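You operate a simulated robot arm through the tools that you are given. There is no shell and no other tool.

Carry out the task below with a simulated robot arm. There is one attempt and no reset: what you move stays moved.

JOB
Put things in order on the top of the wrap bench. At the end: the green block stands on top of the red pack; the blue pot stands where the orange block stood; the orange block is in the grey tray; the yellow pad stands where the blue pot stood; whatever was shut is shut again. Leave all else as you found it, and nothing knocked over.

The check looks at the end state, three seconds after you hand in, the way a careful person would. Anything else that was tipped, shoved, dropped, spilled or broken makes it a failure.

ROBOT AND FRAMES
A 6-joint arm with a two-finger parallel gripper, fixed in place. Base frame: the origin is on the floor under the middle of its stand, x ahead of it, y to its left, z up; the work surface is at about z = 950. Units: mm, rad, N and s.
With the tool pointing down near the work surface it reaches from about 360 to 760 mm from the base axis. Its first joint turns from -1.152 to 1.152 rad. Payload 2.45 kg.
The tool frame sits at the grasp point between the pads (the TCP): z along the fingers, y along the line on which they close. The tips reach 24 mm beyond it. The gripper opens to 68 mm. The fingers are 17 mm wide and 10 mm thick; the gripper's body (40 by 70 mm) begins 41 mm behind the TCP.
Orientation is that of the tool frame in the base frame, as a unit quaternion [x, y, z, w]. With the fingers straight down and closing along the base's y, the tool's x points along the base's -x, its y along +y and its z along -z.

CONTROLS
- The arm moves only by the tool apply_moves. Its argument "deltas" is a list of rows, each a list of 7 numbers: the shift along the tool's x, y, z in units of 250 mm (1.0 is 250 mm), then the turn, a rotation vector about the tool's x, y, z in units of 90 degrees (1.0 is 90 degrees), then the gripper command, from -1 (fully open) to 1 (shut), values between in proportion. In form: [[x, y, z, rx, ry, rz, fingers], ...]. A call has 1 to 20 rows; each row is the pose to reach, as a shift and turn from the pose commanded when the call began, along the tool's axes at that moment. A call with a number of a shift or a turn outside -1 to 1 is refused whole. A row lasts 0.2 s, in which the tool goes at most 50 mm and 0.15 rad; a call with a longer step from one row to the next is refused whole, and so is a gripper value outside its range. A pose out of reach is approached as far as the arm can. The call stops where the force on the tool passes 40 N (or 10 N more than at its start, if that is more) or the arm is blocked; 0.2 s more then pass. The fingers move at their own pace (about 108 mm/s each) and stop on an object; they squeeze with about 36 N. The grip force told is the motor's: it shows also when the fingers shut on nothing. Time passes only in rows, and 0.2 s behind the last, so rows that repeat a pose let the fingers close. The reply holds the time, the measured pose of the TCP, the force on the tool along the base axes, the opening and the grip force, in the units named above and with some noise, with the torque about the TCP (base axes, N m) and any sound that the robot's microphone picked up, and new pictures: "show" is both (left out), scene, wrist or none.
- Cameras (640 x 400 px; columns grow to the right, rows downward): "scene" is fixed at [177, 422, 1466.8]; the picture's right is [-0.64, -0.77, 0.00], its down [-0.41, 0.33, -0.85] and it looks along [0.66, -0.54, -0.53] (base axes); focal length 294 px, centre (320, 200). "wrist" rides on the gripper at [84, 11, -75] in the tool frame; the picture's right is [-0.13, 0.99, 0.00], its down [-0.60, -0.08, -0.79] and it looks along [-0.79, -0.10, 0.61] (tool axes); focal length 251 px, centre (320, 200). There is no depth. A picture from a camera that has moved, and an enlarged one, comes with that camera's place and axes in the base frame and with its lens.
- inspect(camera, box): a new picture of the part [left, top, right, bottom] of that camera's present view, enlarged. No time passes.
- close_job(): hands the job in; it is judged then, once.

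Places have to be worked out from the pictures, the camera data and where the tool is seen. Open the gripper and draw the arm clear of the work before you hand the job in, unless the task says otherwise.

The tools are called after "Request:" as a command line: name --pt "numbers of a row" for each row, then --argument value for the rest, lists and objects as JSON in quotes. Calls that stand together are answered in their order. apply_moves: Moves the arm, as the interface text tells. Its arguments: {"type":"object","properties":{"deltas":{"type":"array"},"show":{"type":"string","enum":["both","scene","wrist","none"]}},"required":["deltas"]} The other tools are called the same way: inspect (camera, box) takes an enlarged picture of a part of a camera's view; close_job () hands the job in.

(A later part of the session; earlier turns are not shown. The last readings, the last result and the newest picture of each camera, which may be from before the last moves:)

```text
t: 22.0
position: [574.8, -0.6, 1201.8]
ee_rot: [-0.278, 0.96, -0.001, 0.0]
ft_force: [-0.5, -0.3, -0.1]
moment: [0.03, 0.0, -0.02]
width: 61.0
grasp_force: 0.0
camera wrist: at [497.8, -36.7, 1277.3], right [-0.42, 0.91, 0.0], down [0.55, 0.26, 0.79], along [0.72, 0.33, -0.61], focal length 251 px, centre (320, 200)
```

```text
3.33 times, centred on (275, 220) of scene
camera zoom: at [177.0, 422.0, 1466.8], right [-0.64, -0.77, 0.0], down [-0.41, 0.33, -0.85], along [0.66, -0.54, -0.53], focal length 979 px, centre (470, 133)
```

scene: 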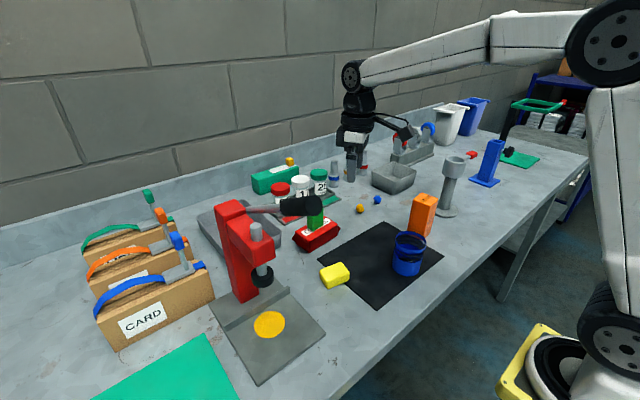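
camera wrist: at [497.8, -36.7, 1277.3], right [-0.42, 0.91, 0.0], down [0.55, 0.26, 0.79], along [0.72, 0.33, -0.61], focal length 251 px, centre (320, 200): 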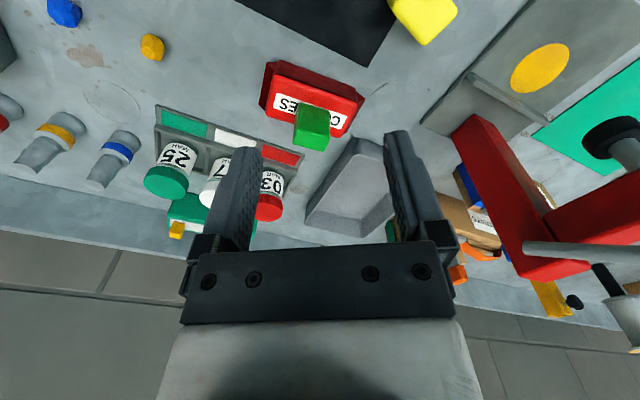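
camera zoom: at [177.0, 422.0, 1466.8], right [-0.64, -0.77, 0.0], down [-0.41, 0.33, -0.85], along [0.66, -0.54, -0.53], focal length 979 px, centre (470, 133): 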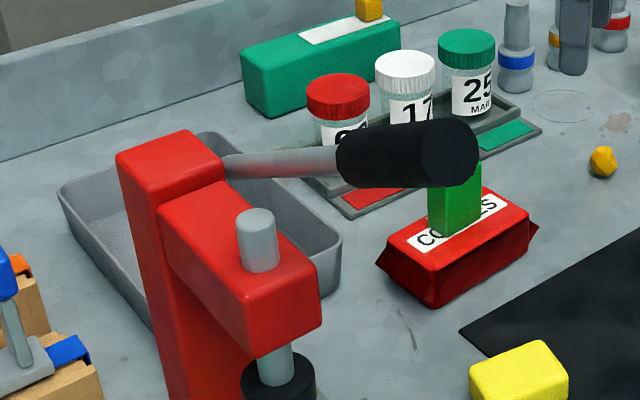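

Green stands well on the pack. The lever lies in the plane y≈241 (x 403–619, z 1160–1278) and the tray's near rim corner is at (712,125,≈989). Now I go to hover above the orange block at (510.6,-210) with yaw 7.6°.

Request:
apply_moves --pt "0.13 -0.114 0.0 0 0 0.05 -1" --pt "0.266 -0.228 0.0 0 0 0.11 -1" --pt "0.4 -0.343 0.05 0 0 0.165 -1" --pt "0.532 -0.457 0.12 0 0 0.22 -1" --pt "0.665 -0.571 0.207 0 0 0.2744 -1" --pt "0.665 -0.571 0.207 0 0 0.2744 -1" --pt "0.665 -0.571 0.207 0 0 0.2744 -1" --show "both"

Request:
inspect --camera "wrist" --box '[220, 40, 420, 240]'

```text
t: 23.6
position: [511.1, -209.3, 1149.5]
ee_rot: [-0.065, 0.998, -0.001, 0.001]
ft_force: [1.1, -0.5, -0.1]
moment: [-0.02, 0.0, -0.01]
width: 68.1
grasp_force: 0.1
camera wrist: at [425.9, -211.0, 1225.7], right [0.0, 1.0, 0.0], down [0.61, 0.0, 0.79], along [0.79, 0.0, -0.61], focal length 251 px, centre (320, 200)
```

scene: 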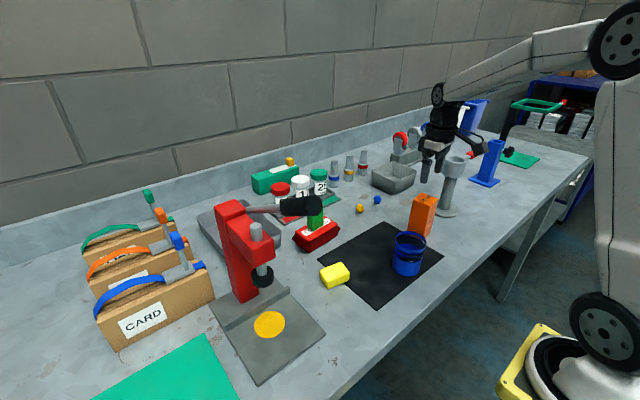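
wrist: 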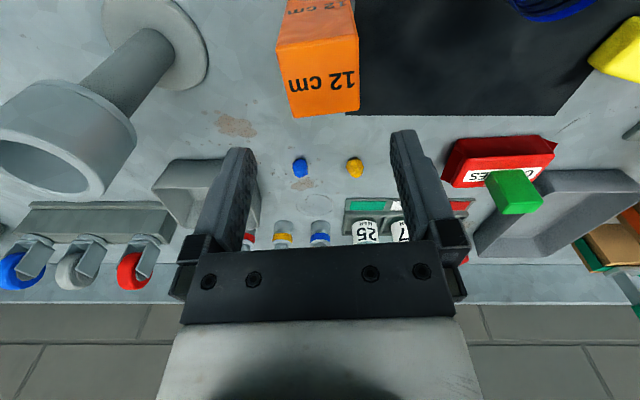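

```text
2.00 times, centred on (320, 140) of wrist
camera zoom: at [425.9, -211.0, 1225.7], right [0.0, 1.0, 0.0], down [0.61, 0.0, 0.79], along [0.79, 0.0, -0.61], focal length 503 px, centre (320, 320)
```

zoom: 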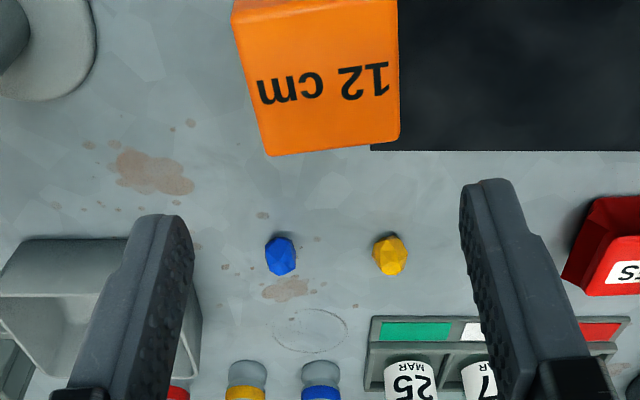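

The block lines up with the tool (yaw 7.5°, centre (510.7,-209.5)). I tilt the tool 20° outward about its closing axis in place, so that I can later reach into the tray with the block upright.

Request:
apply_moves --pt "0 0 0 0 -0.075 0 -1" --pt "0 0 0 0 -0.15 0 -1" --pt "0 0 0 0 -0.2222 0 -1" --pt "0 0 0 0 -0.2222 0 -1" --show "both"

Request:
inspect --camera "scene" --box '[380, 80, 500, 280]'

```text
t: 24.6
position: [511.1, -210.2, 1150.7]
ee_rot: [-0.065, 0.982, 0.01, 0.176]
ft_force: [-0.4, -0.2, 0.2]
moment: [0.0, 0.0, -0.04]
width: 68.2
grasp_force: 0.1
camera wrist: at [405.0, -213.5, 1192.7], right [-0.01, 1.0, 0.04], down [0.3, -0.04, 0.95], along [0.95, 0.02, -0.3], focal length 251 px, centre (320, 200)
```

scene: 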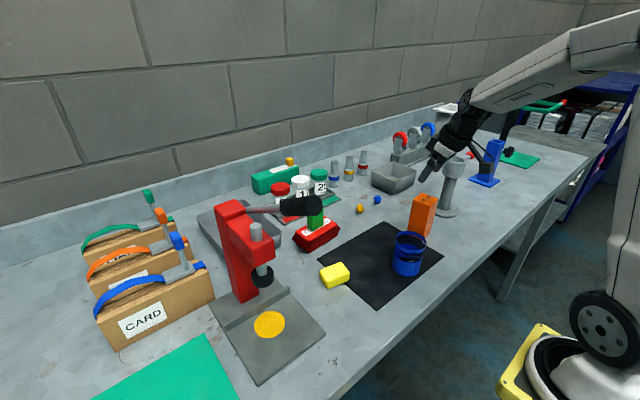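
wrist: 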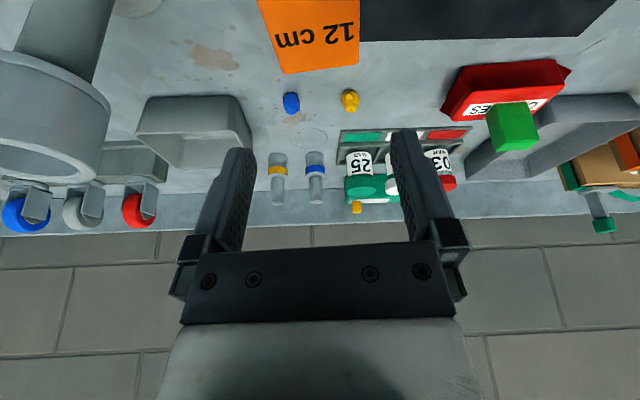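

```text
2.00 times, centred on (440, 180) of scene
camera zoom: at [177.0, 422.0, 1466.8], right [-0.64, -0.77, 0.0], down [-0.41, 0.33, -0.85], along [0.66, -0.54, -0.53], focal length 588 px, centre (80, 240)
```

zoom: 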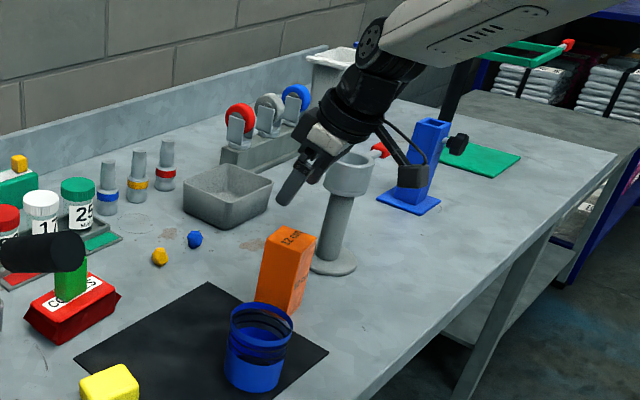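

The tilt is outward as intended, with the fingers still straddling the block. I descend vertically to z≈1041 (about 24 mm below the block's top).

Request:
apply_moves --pt "0.045 0 0.124 0 0 0 -1" --pt "0.09 0 0.247 0 0 0 -1" --pt "0.125 0 0.343 0 0 0 -1" --pt "0.1491 0 0.4097 0 0 0 -1" --pt "0.1491 0 0.4097 0 0 0 -1" --show "both"

Request:
inspect --camera "scene" --box '[390, 150, 470, 280]'

```text
t: 25.8
position: [509.1, -210.2, 1042.4]
ee_rot: [-0.066, 0.982, 0.011, 0.174]
ft_force: [0.1, -0.2, -0.2]
moment: [0.0, 0.03, 0.0]
width: 68.0
grasp_force: 0.0
camera wrist: at [404.6, -213.6, 1084.2], right [-0.01, 1.0, 0.04], down [0.3, -0.04, 0.95], along [0.95, 0.02, -0.3], focal length 251 px, centre (320, 200)
```

scene: 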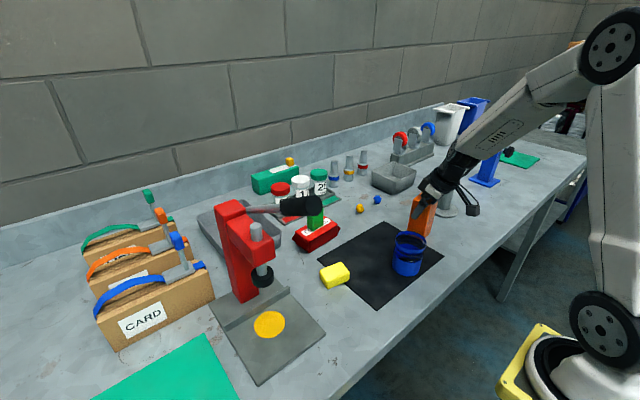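
wrist: 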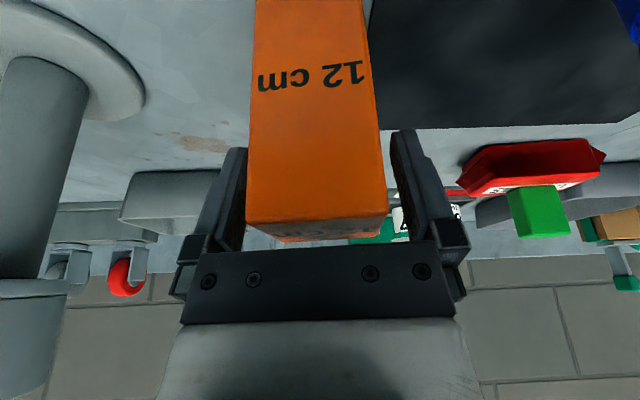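

```text
3.08 times, centred on (430, 215) of scene
camera zoom: at [177.1, 422.0, 1466.8], right [-0.64, -0.77, 0.0], down [-0.41, 0.33, -0.85], along [0.66, -0.54, -0.53], focal length 904 px, centre (-18, 154)
```

zoom: 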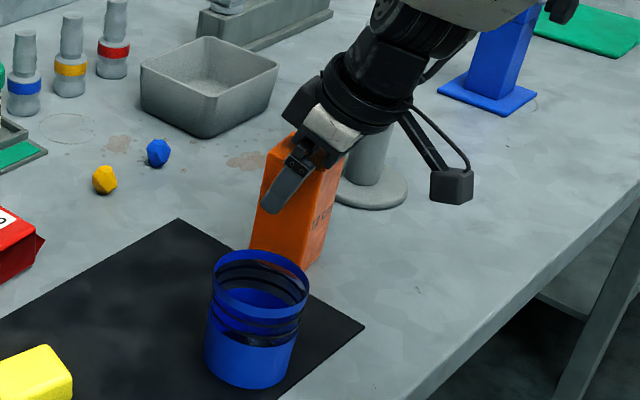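

The fingers straddle the upper part of the block without contact. I close the gripper.

Request:
apply_moves --pt "0 0 0 0 0 0 0" --pt "0 0 0 0 0 0 1" --pt "0 0 0 0 0 0 1" --pt "0 0 0 0 0 0 1" --show "wrist"

```text
t: 26.8
position: [510.7, -209.4, 1042.4]
ee_rot: [-0.066, 0.983, 0.011, 0.174]
ft_force: [0.2, -0.8, -0.2]
moment: [0.02, -0.01, -0.02]
width: 49.7
grasp_force: 36.2
camera wrist: at [404.6, -213.6, 1084.5], right [-0.01, 1.0, 0.04], down [0.3, -0.04, 0.95], along [0.95, 0.02, -0.3], focal length 251 px, centre (320, 200)
```

wrist: 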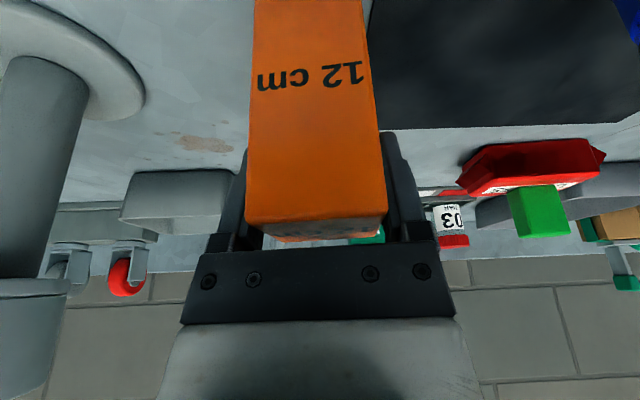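

Gripped at 49.7 mm. I lift straight up 150 mm and begin carrying it left at that height, keeping the same tool attitude.

Request:
apply_moves --pt "-0.041 0 -0.113 0 0 0 1" --pt "-0.109 0 -0.3 0 0 0 1" --pt "-0.164 0 -0.451 0 0 0 1" --pt "-0.205 0 -0.564 0 0 0 1" --pt "-0.249 0.165 -0.548 0 0 0 1" --pt "-0.292 0.33 -0.532 0 0 0 1" --pt "-0.336 0.495 -0.516 0 0 0 1" --pt "-0.378 0.66 -0.501 0 0 0 1" --pt "-0.378 0.66 -0.501 0 0 0 1" --show "both"

```text
t: 28.8
position: [534.2, -40.2, 1190.5]
ee_rot: [-0.065, 0.983, 0.009, 0.174]
ft_force: [0.0, 0.6, -1.2]
moment: [0.0, 0.01, -0.03]
width: 49.5
grasp_force: 35.7
camera wrist: at [429.2, -43.0, 1233.6], right [-0.01, 1.0, 0.04], down [0.3, -0.04, 0.95], along [0.95, 0.02, -0.3], focal length 251 px, centre (320, 200)
```

scene: 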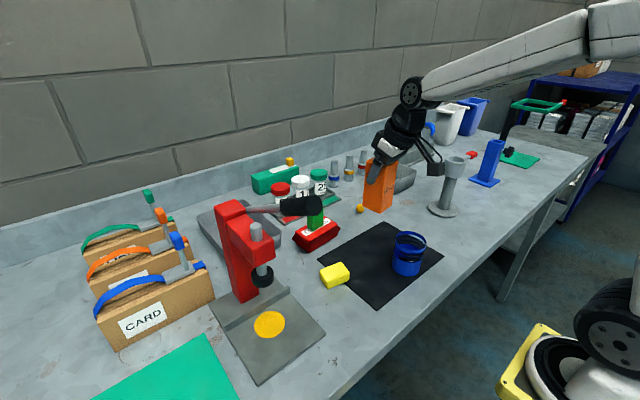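
wrist: 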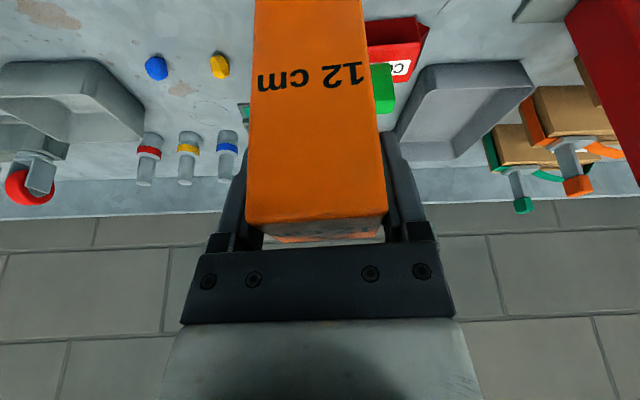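

Weight is small and the grip is firm. I continue to (565,120) at the same height, staying clear of the lever plane at y≈241.

Request:
apply_moves --pt "-0.048 0.155 0.018 0 0 0 1" --pt "-0.097 0.31 0.035 0 0 0 1" --pt "-0.145 0.465 0.053 0 0 0 1" --pt "-0.193 0.619 0.07 0 0 0 1" --pt "-0.193 0.619 0.07 0 0 0 1" --show "both"

Request:
inspect --camera "wrist" --box '[200, 0, 520, 200]'

```text
t: 30.0
position: [565.5, 121.4, 1191.1]
ee_rot: [-0.064, 0.983, 0.01, 0.174]
ft_force: [0.9, -0.2, -1.3]
moment: [0.05, 0.02, -0.02]
width: 49.6
grasp_force: 35.8
camera wrist: at [459.6, 117.7, 1233.2], right [-0.01, 1.0, 0.04], down [0.3, -0.04, 0.95], along [0.95, 0.02, -0.3], focal length 251 px, centre (320, 200)
```

scene: 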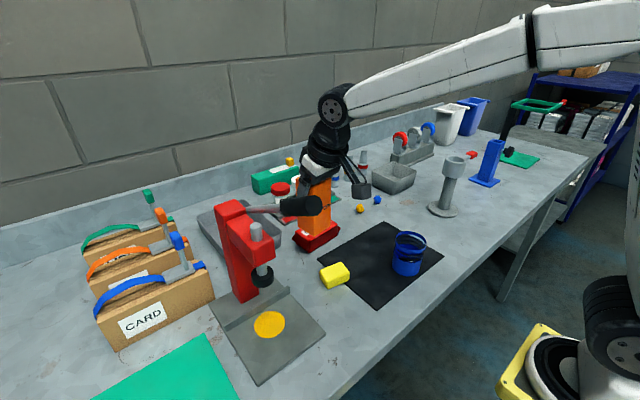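
wrist: 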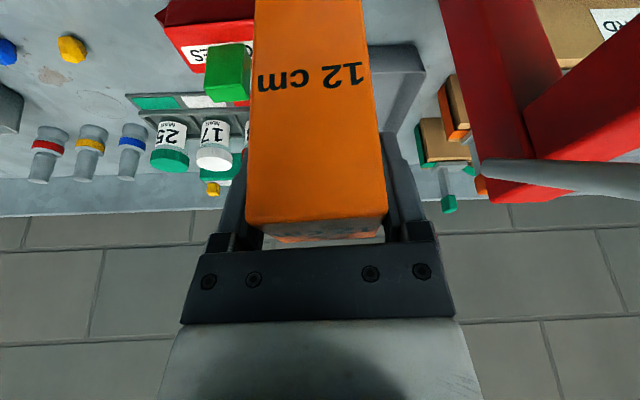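

```text
2.00 times, centred on (360, 100) of wrist
camera zoom: at [459.6, 117.7, 1233.2], right [-0.01, 1.0, 0.04], down [0.3, -0.04, 0.95], along [0.95, 0.02, -0.3], focal length 503 px, centre (240, 400)
```

zoom: 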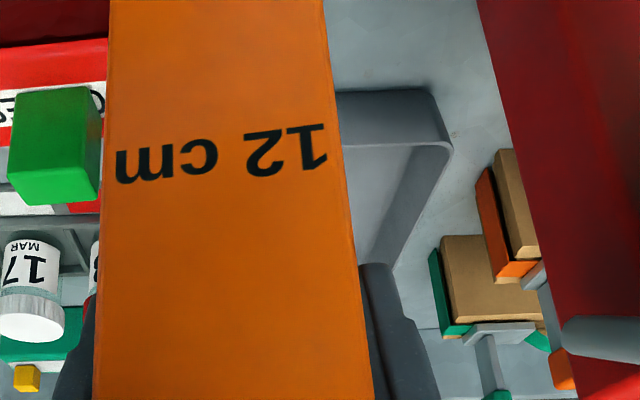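

The tray spans y≈123–263 at its near edge x≈711. I extend outward and down to about (772,175,1112), so that the block hangs over the tray's inside with its bottom still above the rim.

Request:
apply_moves --pt "-0.138 0.021 0.117 0 0 0 1" --pt "-0.275 0.042 0.234 0 0 0 1" --pt "-0.413 0.063 0.352 0 0 0 1" --pt "-0.55 0.084 0.469 0 0 0 1" --pt "-0.688 0.105 0.586 0 0 0 1" --pt "-0.688 0.105 0.586 0 0 0 1" --show "both"

Request:
inspect --camera "scene" --box '[180, 120, 360, 270]'

```text
t: 31.4
position: [771.8, 173.8, 1112.3]
ee_rot: [-0.066, 0.983, 0.011, 0.173]
ft_force: [0.0, 0.1, -1.2]
moment: [-0.01, 0.01, 0.03]
width: 49.5
grasp_force: 35.8
camera wrist: at [666.6, 171.0, 1154.6], right [-0.01, 1.0, 0.04], down [0.3, -0.04, 0.95], along [0.95, 0.02, -0.3], focal length 251 px, centre (320, 200)
```

scene: 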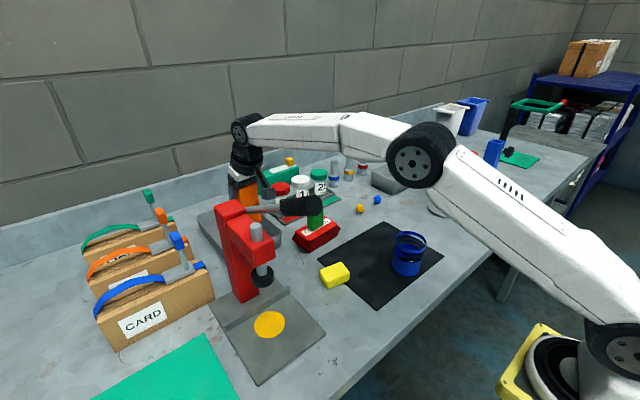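
wrist: 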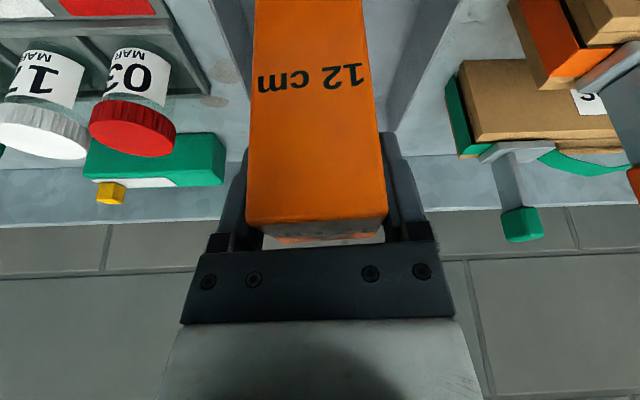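

```text
2.67 times, centred on (270, 195) of scene
camera zoom: at [177.1, 422.0, 1466.8], right [-0.64, -0.77, 0.0], down [-0.41, 0.33, -0.85], along [0.66, -0.54, -0.53], focal length 783 px, centre (453, 213)
```

zoom: 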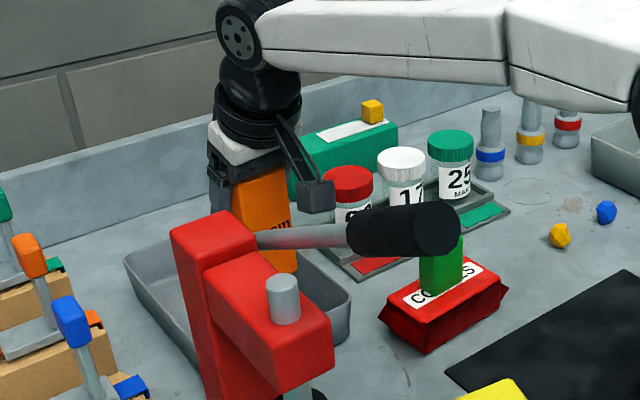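

Reach is comfortable. I shift slightly further in to (785,190) and lower until the block's bottom is ~10 mm above the tray floor.

Request:
apply_moves --pt "-0.057 0.057 0.021 0 0 0 1" --pt "-0.019 0.057 0.126 0 0 0 1" --pt "0.02 0.057 0.232 0 0 0 1" --pt "0.02 0.057 0.232 0 0 0 1" --show "both"

Request:
inspect --camera "scene" --box '[190, 150, 300, 270]'

Request:
inspect --camera "wrist" --box '[180, 0, 460, 180]'

```text
t: 32.4
position: [784.7, 190.4, 1056.3]
ee_rot: [-0.065, 0.983, 0.01, 0.174]
ft_force: [-1.5, -0.2, -1.2]
moment: [-0.04, -0.01, 0.0]
width: 49.4
grasp_force: 35.6
camera wrist: at [679.9, 186.7, 1098.4], right [-0.01, 1.0, 0.04], down [0.3, -0.04, 0.95], along [0.95, 0.02, -0.3], focal length 251 px, centre (320, 200)
```

scene: 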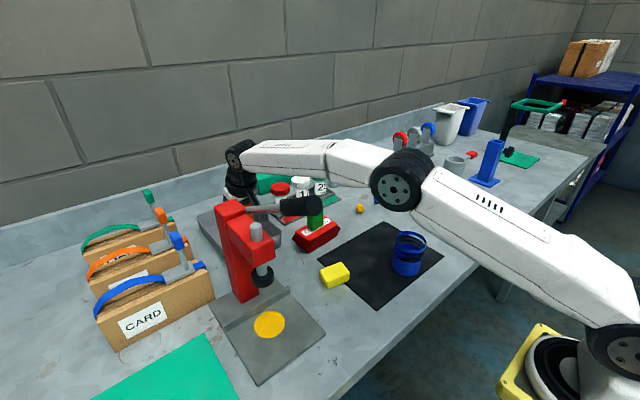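
wrist: 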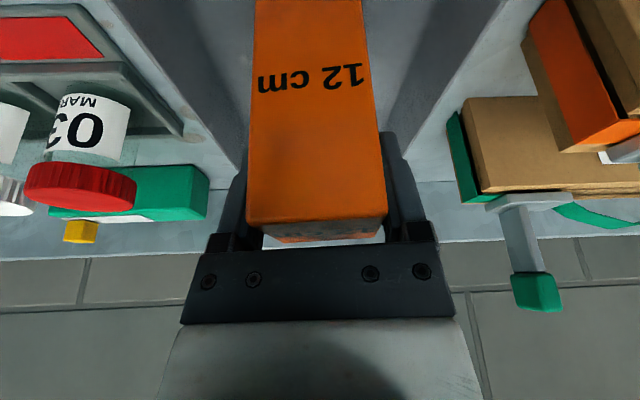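

```text
3.33 times, centred on (245, 210) of scene
camera zoom: at [177.1, 422.0, 1466.8], right [-0.64, -0.77, 0.0], down [-0.41, 0.33, -0.85], along [0.66, -0.54, -0.53], focal length 979 px, centre (570, 167)
```

zoom: 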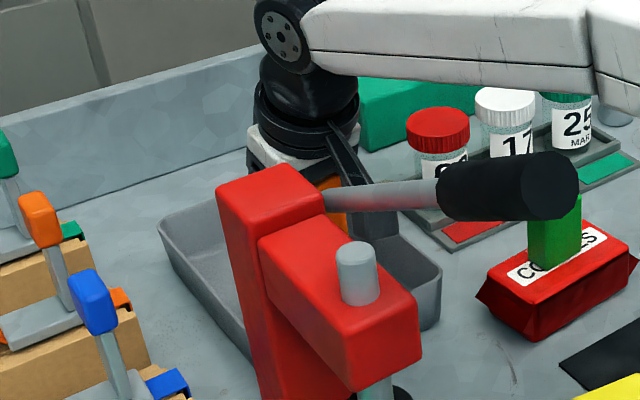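

```text
2.22 times, centred on (320, 90) of wrist
camera zoom: at [679.9, 186.7, 1098.4], right [-0.01, 1.0, 0.04], down [0.3, -0.04, 0.95], along [0.95, 0.02, -0.3], focal length 559 px, centre (320, 444)
```

zoom: 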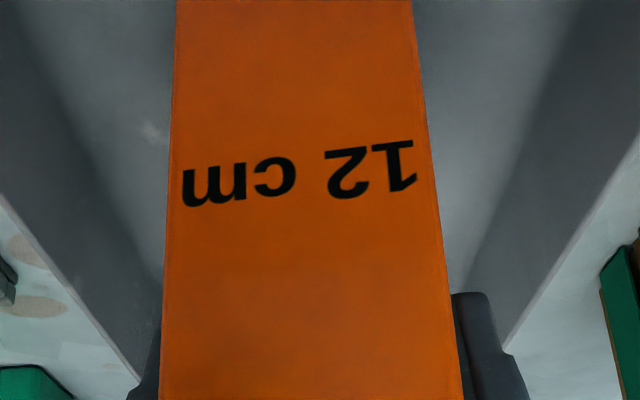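

The block is centred between the tray's side walls. I lower it gently in small steps, watching the force.

Request:
apply_moves --pt "0.0041 0 0.0113 0 0 0 1" --pt "0.0082 0 0.0226 0 0 0 1" --pt "0.0082 0 0.0226 0 0 0 1" --show "none"

```text
t: 33.2
position: [784.2, 190.8, 1050.3]
ee_rot: [-0.066, 0.982, 0.011, 0.174]
ft_force: [0.4, 0.0, -1.3]
moment: [0.0, 0.0, -0.01]
width: 49.9
grasp_force: 36.5
```

No contact yet at TCP z=1050.3; I continue down in 1 mm rows to about 1046.5.

Request:
apply_moves --pt "0.0014 0 0.0038 0 0 0 1" --pt "0.0027 0 0.0075 0 0 0 1" --pt "0.0041 0 0.0113 0 0 0 1" --pt "0.0052 0 0.0143 0 0 0 1" --show "none"

```text
t: 34.2
position: [784.5, 189.3, 1046.0]
ee_rot: [-0.065, 0.982, 0.011, 0.174]
ft_force: [0.5, 0.2, -1.4]
moment: [0.03, 0.03, -0.02]
width: 49.6
grasp_force: 36.0
```

Still free at 1046. I go on another 3 mm in small rows.

Request:
apply_moves --pt "0.0014 0 0.0038 0 0 0 1" --pt "0.0027 0 0.0075 0 0 0 1" --pt "0.0027 0 0.0075 0 0 0 1" --show "none"

```text
t: 35.0
position: [785.5, 190.0, 1047.6]
ee_rot: [-0.064, 0.983, 0.01, 0.174]
ft_force: [-1.0, -1.0, 5.6]
moment: [0.08, 0.22, 0.03]
width: 49.7
grasp_force: 36.0
```

Contact: about 7 N support, the block rests on the tray floor. I open the gripper and check before withdrawing.

Request:
apply_moves --pt "0 0 0 0 0 0 0" --pt "0 0 0 0 0 0 -0.6" --pt "0 0 0 0 0 0 -1" --pt "0 0 0 0 0 0 -1" --show "wrist"

```text
t: 36.0
position: [783.8, 189.1, 1045.0]
ee_rot: [-0.065, 0.982, 0.011, 0.175]
ft_force: [-0.1, -0.2, -0.7]
moment: [0.0, -0.03, 0.01]
width: 67.9
grasp_force: 0.1
camera wrist: at [679.2, 186.1, 1086.8], right [-0.01, 1.0, 0.04], down [0.3, -0.04, 0.95], along [0.95, 0.02, -0.3], focal length 251 px, centre (320, 200)
```

wrist: 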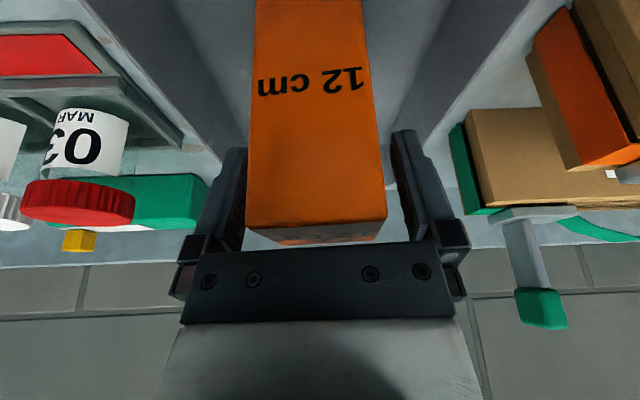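

The block stands free between the open fingers. I rise vertically 100 mm along its sides.

Request:
apply_moves --pt "-0.041 0 -0.113 0 0 0 -1" --pt "-0.082 0 -0.226 0 0 0 -1" --pt "-0.123 0 -0.338 0 0 0 -1" --pt "-0.137 0 -0.376 0 0 0 -1" --pt "-0.137 0 -0.376 0 0 0 -1" --show "wrist"

```text
t: 37.2
position: [784.5, 189.8, 1145.3]
ee_rot: [-0.065, 0.982, 0.011, 0.174]
ft_force: [-0.3, -0.2, 0.0]
moment: [0.0, 0.01, 0.01]
width: 68.1
grasp_force: 0.1
camera wrist: at [678.7, 186.0, 1187.2], right [-0.01, 1.0, 0.04], down [0.3, -0.04, 0.95], along [0.95, 0.02, -0.3], focal length 251 px, centre (320, 200)
```

wrist: 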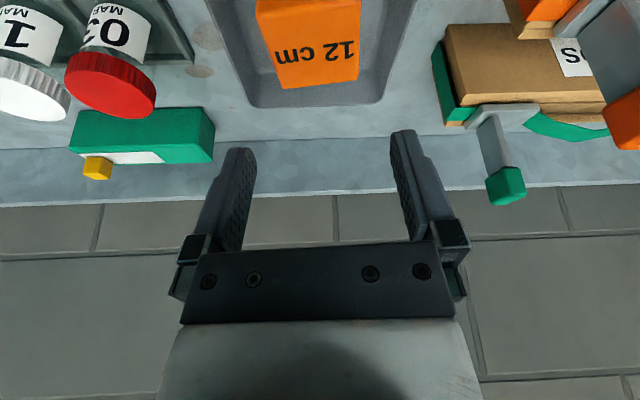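

The orange block stands upright inside the tray. I withdraw inward and bring the tool back to vertical.

Request:
apply_moves --pt "0.133 -0.033 -0.088 0 0 0 -1" --pt "0.267 -0.067 -0.175 0 0 0 -1" --pt "0.4 -0.1 -0.263 0 0 0 -1" --pt "0.533 -0.133 -0.35 0 0.074 0 -1" --pt "0.667 -0.167 -0.438 0 0.148 0 -1" --pt "0.8 -0.2 -0.525 0 0.2222 0 -1" --pt "0.8 -0.2 -0.525 0 0.2222 0 -1" --show "both"

Request:
inspect --camera "scene" --box '[180, 140, 350, 270]'

```text
t: 38.8
position: [559.1, 109.5, 1199.9]
ee_rot: [-0.065, 0.998, -0.001, 0.0]
ft_force: [0.0, -0.6, -0.1]
moment: [0.02, 0.01, -0.01]
width: 68.3
grasp_force: 0.1
camera wrist: at [474.6, 108.3, 1275.5], right [0.0, 1.0, 0.0], down [0.61, 0.0, 0.79], along [0.79, 0.0, -0.61], focal length 251 px, centre (320, 200)
```

scene: 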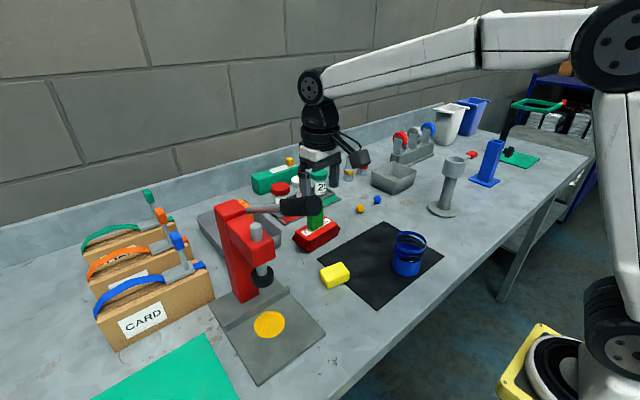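
wrist: 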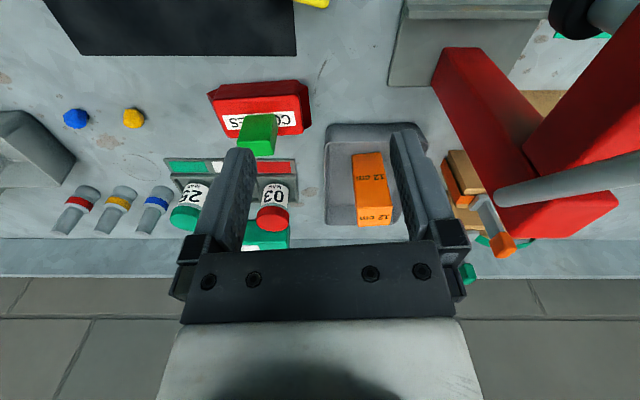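

```text
3.08 times, centred on (265, 205) of scene
camera zoom: at [177.0, 422.0, 1466.8], right [-0.64, -0.77, 0.0], down [-0.41, 0.33, -0.85], along [0.66, -0.54, -0.53], focal length 904 px, centre (489, 185)
```

zoom: 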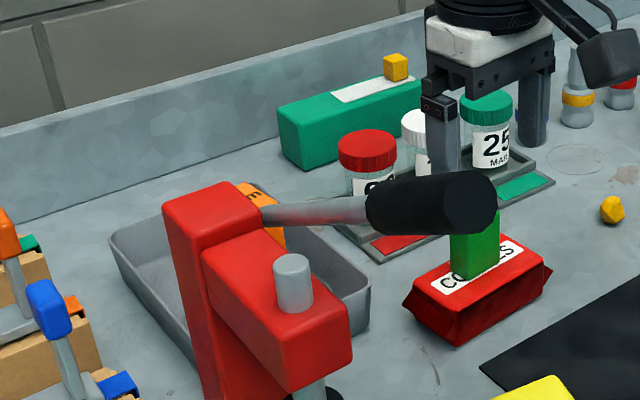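

The orange block stands in the tray and green on the pack. Now I move over near the blue pot for a close look into it.

Request:
apply_moves --pt "0.128 -0.125 0.016 0 0 0.02 -1" --pt "0.257 -0.25 0.032 0 0 0.04 -1" --pt "0.385 -0.374 0.048 0 0 0.06 -1" --pt "0.514 -0.499 0.064 0 0 0.083 -1" --pt "0.642 -0.624 0.08 0 0 0.083 -1" --pt "0.642 -0.624 0.08 0 0 0.083 -1" --show "wrist"

Request:
inspect --camera "wrist" --box '[250, 0, 400, 120]'

Request:
inspect --camera "wrist" --box '[400, 50, 560, 170]'

Request:
inspect --camera "scene" --box '[380, 220, 440, 290]'

```text
t: 40.2
position: [420.1, -66.0, 1180.2]
ee_rot: [-0.001, 1.0, 0.0, 0.001]
ft_force: [-0.3, -0.4, -0.1]
moment: [0.02, 0.02, 0.02]
width: 67.9
grasp_force: 0.1
camera wrist: at [336.2, -55.8, 1255.1], right [0.13, 0.99, 0.0], down [0.6, -0.08, 0.79], along [0.79, -0.1, -0.61], focal length 251 px, centre (320, 200)
```

wrist: 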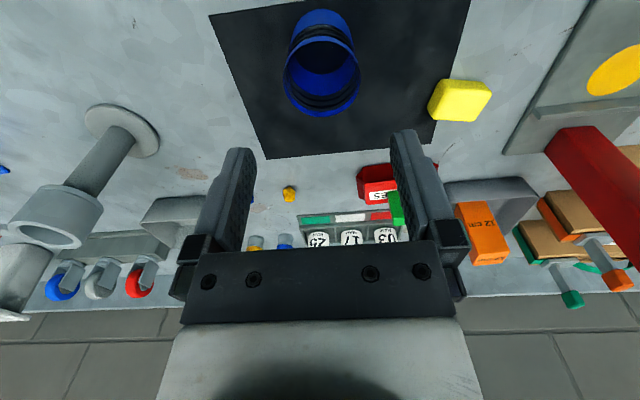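

```text
3.33 times, centred on (325, 60) of wrist
camera zoom: at [336.2, -55.8, 1255.1], right [0.13, 0.99, 0.0], down [0.6, -0.08, 0.79], along [0.79, -0.1, -0.61], focal length 838 px, centre (303, 667)
```

zoom: 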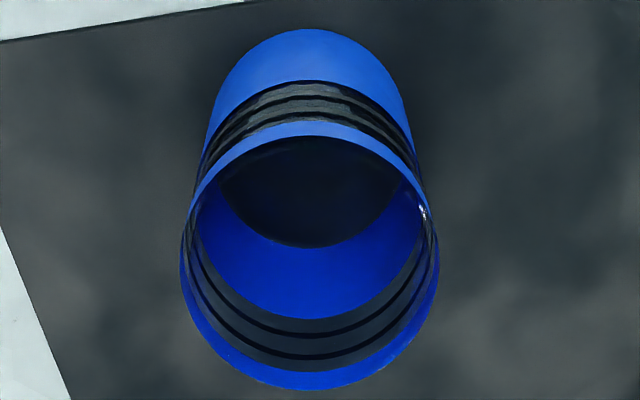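

```text
3.33 times, centred on (480, 110) of wrist
camera zoom: at [336.2, -55.8, 1255.1], right [0.13, 0.99, 0.0], down [0.6, -0.08, 0.79], along [0.79, -0.1, -0.61], focal length 838 px, centre (-213, 500)
```

zoom: 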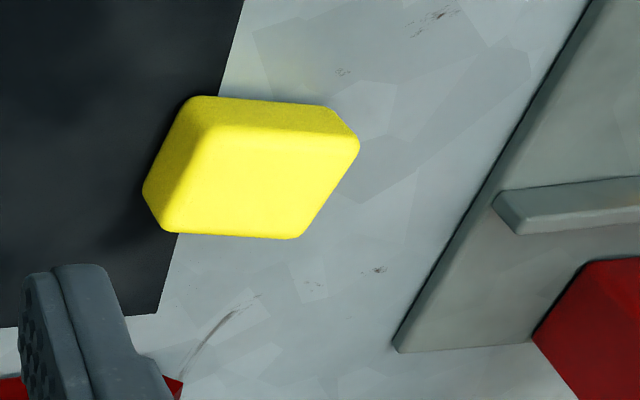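

```text
5.71 times, centred on (410, 255) of scene
camera zoom: at [177.0, 422.0, 1466.8], right [-0.64, -0.77, 0.0], down [-0.41, 0.33, -0.85], along [0.66, -0.54, -0.53], focal length 1679 px, centre (-194, -114)
```

zoom: 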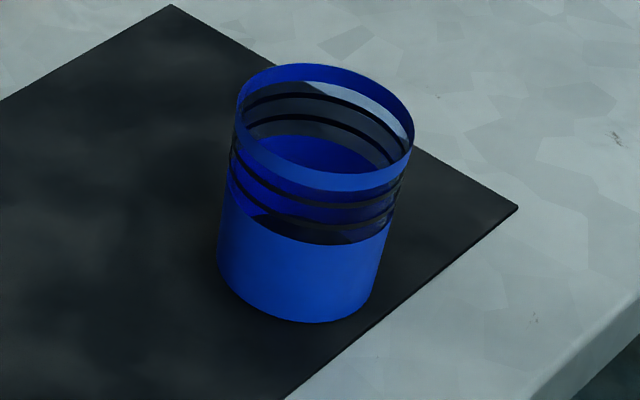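

The pot is an empty-looking, glass-banded cup: outer diameter ≈72 mm (too wide for a 68 mm grasp), rim z≈1029, axis ≈ (452,-70). I'll pinch its +y wall: move above (452,-35.5) with a 40 mm opening and check alignment.

Request:
apply_moves --pt "-0.06 0.06 0.1 0 0 0 -0.176" --pt "-0.1276 0.122 0.2 0 0 0 -0.176" --pt "-0.1276 0.122 0.32 0 0 0 -0.176" --pt "-0.1276 0.122 0.36 0 0 0 -0.176" --pt "-0.1276 0.122 0.36 0 0 0 -0.176" --show "both"

Request:
inspect --camera "wrist" --box '[200, 0, 440, 220]'

Request:
inspect --camera "scene" --box '[370, 180, 450, 290]'

```text
t: 41.4
position: [453.3, -36.0, 1088.1]
ee_rot: [0.0, 1.0, -0.001, 0.001]
ft_force: [1.6, -0.7, 0.0]
moment: [-0.02, 0.02, -0.05]
width: 39.9
grasp_force: 0.0
camera wrist: at [369.0, -25.5, 1164.9], right [0.13, 0.99, 0.0], down [0.6, -0.08, 0.79], along [0.79, -0.1, -0.61], focal length 251 px, centre (320, 200)
```

scene: 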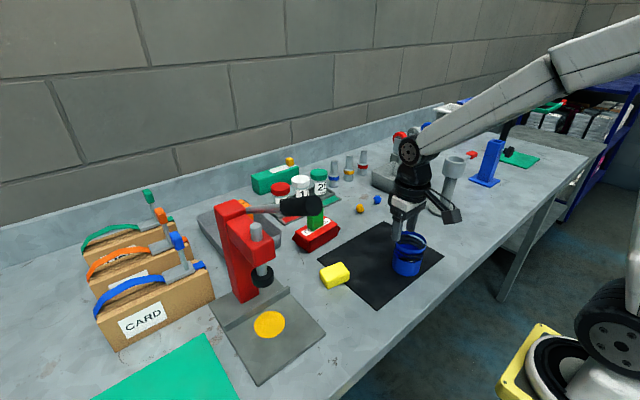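
wrist: 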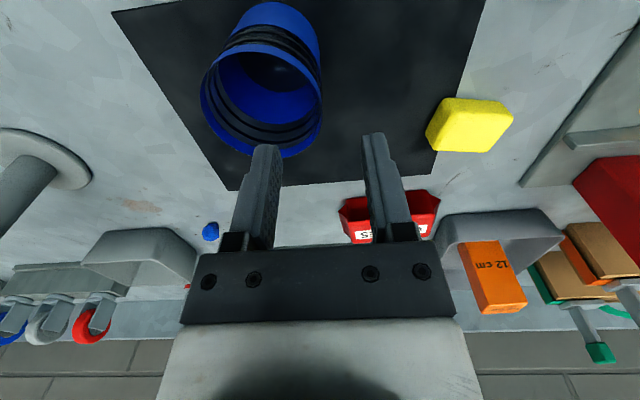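

```text
1.82 times, centred on (320, 110) of wrist
camera zoom: at [369.0, -25.5, 1164.9], right [0.13, 0.99, 0.0], down [0.6, -0.08, 0.79], along [0.79, -0.1, -0.61], focal length 457 px, centre (320, 364)
```

zoom: 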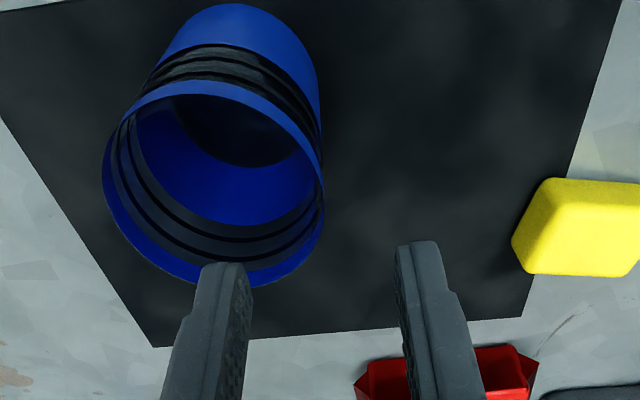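

```text
3.64 times, centred on (410, 235) of scene
camera zoom: at [177.1, 422.0, 1466.8], right [-0.64, -0.77, 0.0], down [-0.41, 0.33, -0.85], along [0.66, -0.54, -0.53], focal length 1068 px, centre (-7, 73)
```

zoom: 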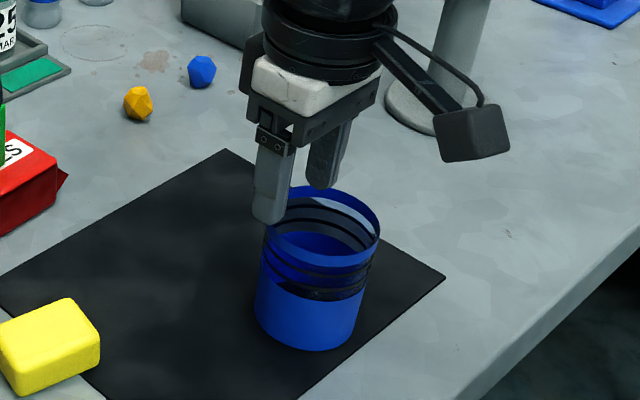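

The tool axis lies right on the pot's +y wall. I lower straight down so the fingers straddle the wall, tips about 32 mm below the rim.

Request:
apply_moves --pt "0 0 0.09 0 0 0 -0.176" --pt "0 0 0.18 0 0 0 -0.176" --pt "0 0 0.268 0 0 0 -0.176" --pt "0 0 0.268 0 0 0 -0.176" --show "both"

Request:
inspect --camera "scene" --box '[370, 180, 450, 290]'

Request:
inspect --camera "wrist" --box '[180, 80, 460, 280]'

```text
t: 42.4
position: [452.9, -35.8, 1022.1]
ee_rot: [0.0, 1.0, -0.001, 0.001]
ft_force: [0.0, -0.4, 0.9]
moment: [0.0, -0.04, 0.0]
width: 39.7
grasp_force: 0.1
camera wrist: at [369.0, -26.0, 1097.4], right [0.13, 0.99, 0.0], down [0.6, -0.08, 0.79], along [0.79, -0.1, -0.61], focal length 251 px, centre (320, 200)
```

scene: 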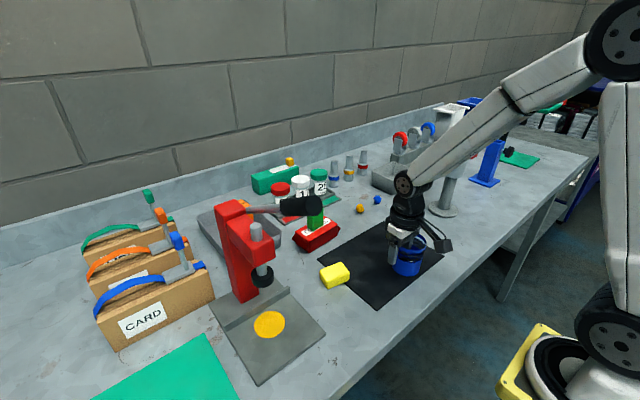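
wrist: 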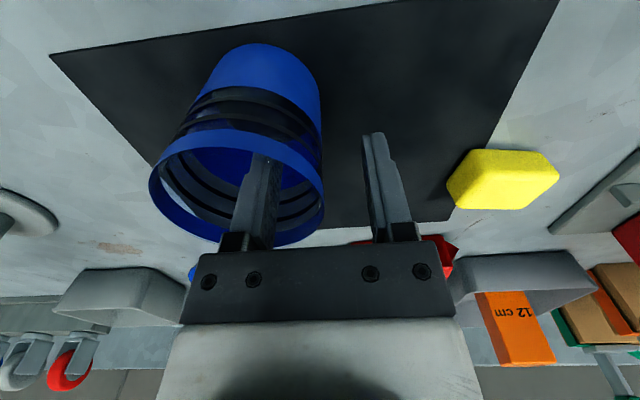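

```text
3.64 times, centred on (410, 235) of scene
camera zoom: at [177.1, 422.0, 1466.8], right [-0.64, -0.77, 0.0], down [-0.41, 0.33, -0.85], along [0.66, -0.54, -0.53], focal length 1068 px, centre (-7, 73)
```

zoom: 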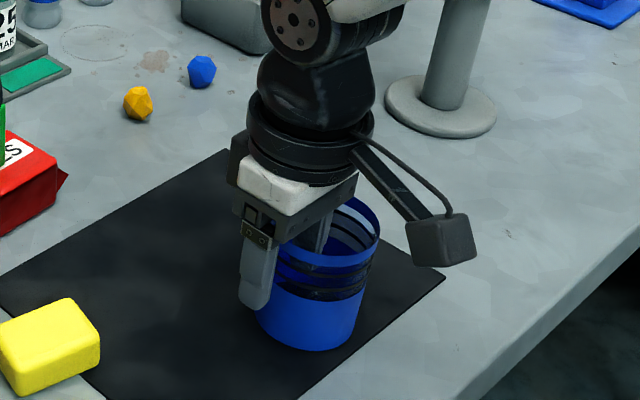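

```text
2.00 times, centred on (320, 180) of wrist
camera zoom: at [369.0, -26.0, 1097.4], right [0.13, 0.99, 0.0], down [0.6, -0.08, 0.79], along [0.79, -0.1, -0.61], focal length 503 px, centre (320, 240)
```

zoom: 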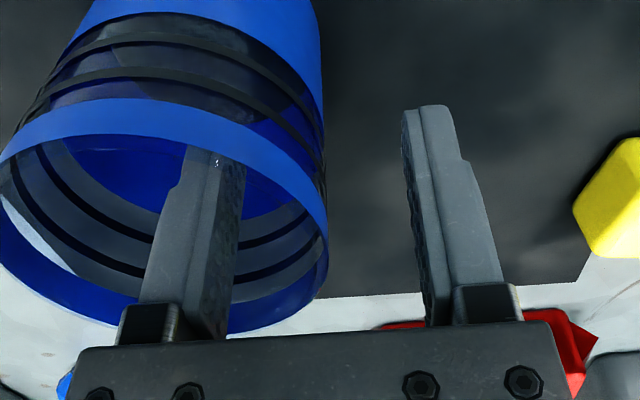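

One finger is inside, one outside, and the wall is centred between them. I close on the wall.

Request:
apply_moves --pt "0 0 0 0 0 0 0.5" --pt "0 0 0 0 0 0 1" --pt "0 0 0 0 0 0 1" --pt "0 0 0 0 0 0 1" --show "both"

Request:
inspect --camera "wrist" --box '[130, 20, 430, 260]'

```text
t: 43.4
position: [452.7, -36.2, 1022.5]
ee_rot: [0.0, 1.0, 0.0, 0.0]
ft_force: [-2.1, -1.6, 4.7]
moment: [-0.38, 0.05, -0.13]
width: 2.3
grasp_force: 25.8
camera wrist: at [369.1, -26.0, 1097.9], right [0.13, 0.99, 0.0], down [0.6, -0.08, 0.79], along [0.79, -0.1, -0.61], focal length 251 px, centre (320, 200)
```

scene: 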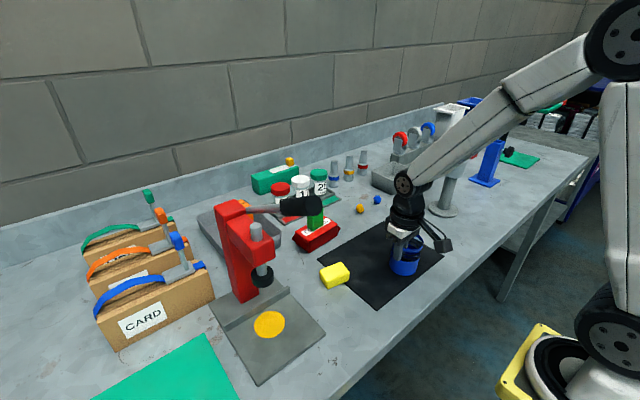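
wrist: 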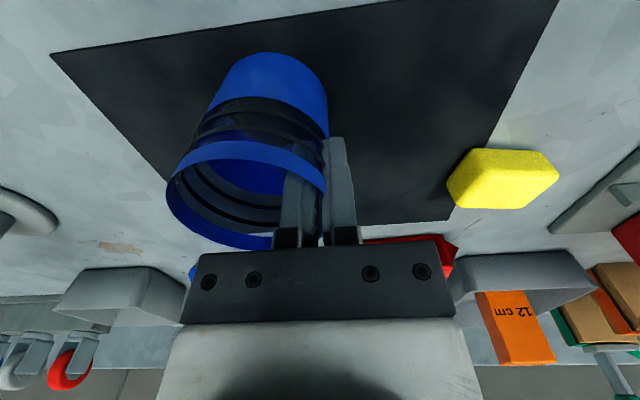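

```text
1.67 times, centred on (280, 140) of wrist
camera zoom: at [369.1, -26.0, 1097.9], right [0.13, 0.99, 0.0], down [0.6, -0.08, 0.79], along [0.79, -0.1, -0.61], focal length 419 px, centre (387, 300)
```

zoom: 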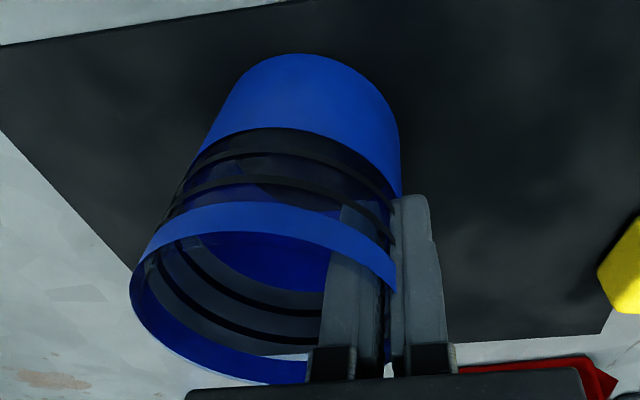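

Width 2.3 mm with 26 N: the wall is held, with a small moment. I check from the scene camera whether the pot tilted.

Request:
inspect --camera "scene" --box '[380, 210, 450, 290]'

```text
5.00 times, centred on (415, 250) of scene
camera zoom: at [176.9, 422.0, 1466.9], right [-0.64, -0.77, 0.0], down [-0.41, 0.33, -0.85], along [0.66, -0.54, -0.53], focal length 1469 px, centre (-155, -50)
```

zoom: 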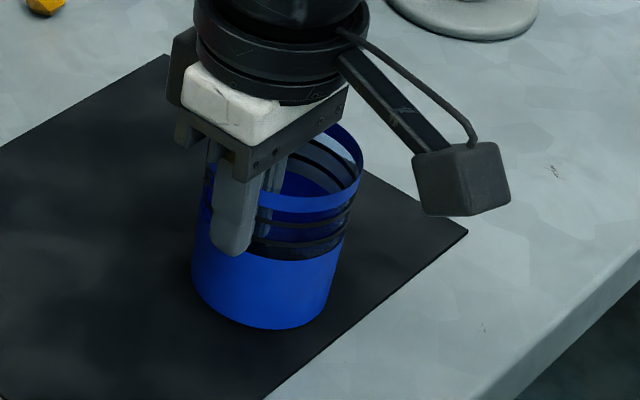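

It looks nearly upright. I lift it a little (30 mm) and look again at its attitude.

Request:
apply_moves --pt "0 0 -0.03 0 0 0 1" --pt "0 0 -0.08 0 0 0 1" --pt "0 0 -0.12 0 0 0 1" --pt "0 0 -0.12 0 0 0 1" --show "both"

Request:
inspect --camera "scene" --box '[380, 200, 450, 280]'

Request:
inspect --camera "wrist" --box '[130, 20, 430, 260]'

```text
t: 44.4
position: [451.7, -36.4, 1052.8]
ee_rot: [-0.001, 1.0, -0.001, 0.001]
ft_force: [-0.8, -1.3, -0.5]
moment: [0.02, 0.0, 0.01]
width: 2.1
grasp_force: 26.2
camera wrist: at [368.9, -25.4, 1128.0], right [0.13, 0.99, 0.0], down [0.6, -0.08, 0.79], along [0.79, -0.1, -0.61], focal length 251 px, centre (320, 200)
```

scene: 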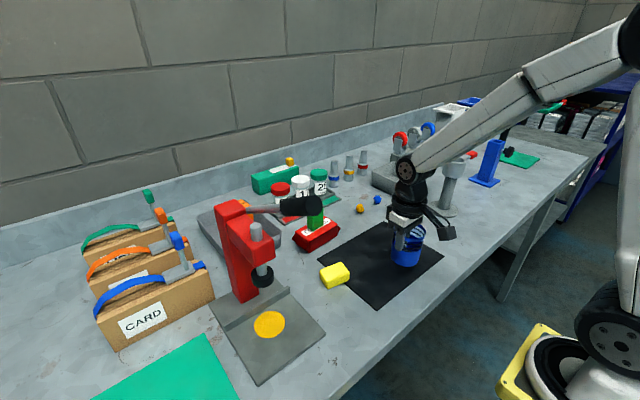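
wrist: 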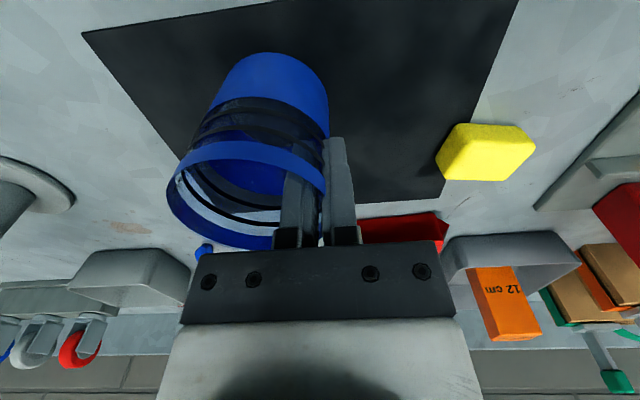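

```text
5.00 times, centred on (415, 240) of scene
camera zoom: at [177.1, 422.0, 1466.8], right [-0.64, -0.77, 0.0], down [-0.41, 0.33, -0.85], along [0.66, -0.54, -0.53], focal length 1469 px, centre (-155, 0)
```

zoom: 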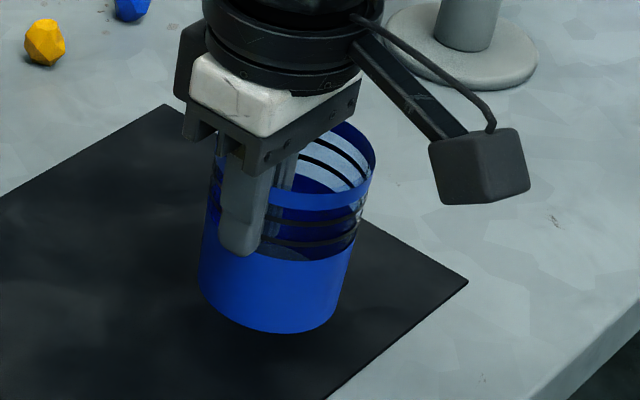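

```text
1.67 times, centred on (280, 140) of wrist
camera zoom: at [368.9, -25.4, 1128.0], right [0.13, 0.99, 0.0], down [0.6, -0.08, 0.79], along [0.79, -0.1, -0.61], focal length 419 px, centre (387, 300)
```

zoom: 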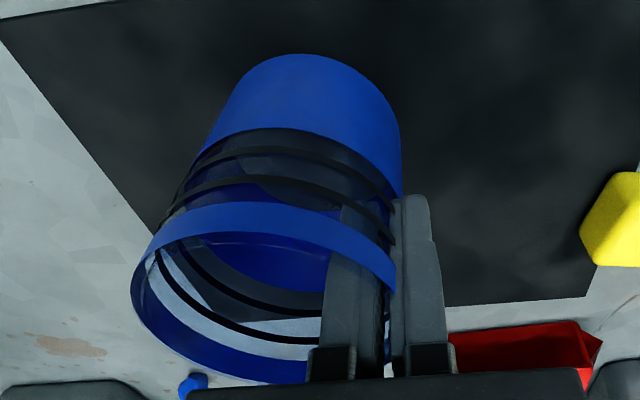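

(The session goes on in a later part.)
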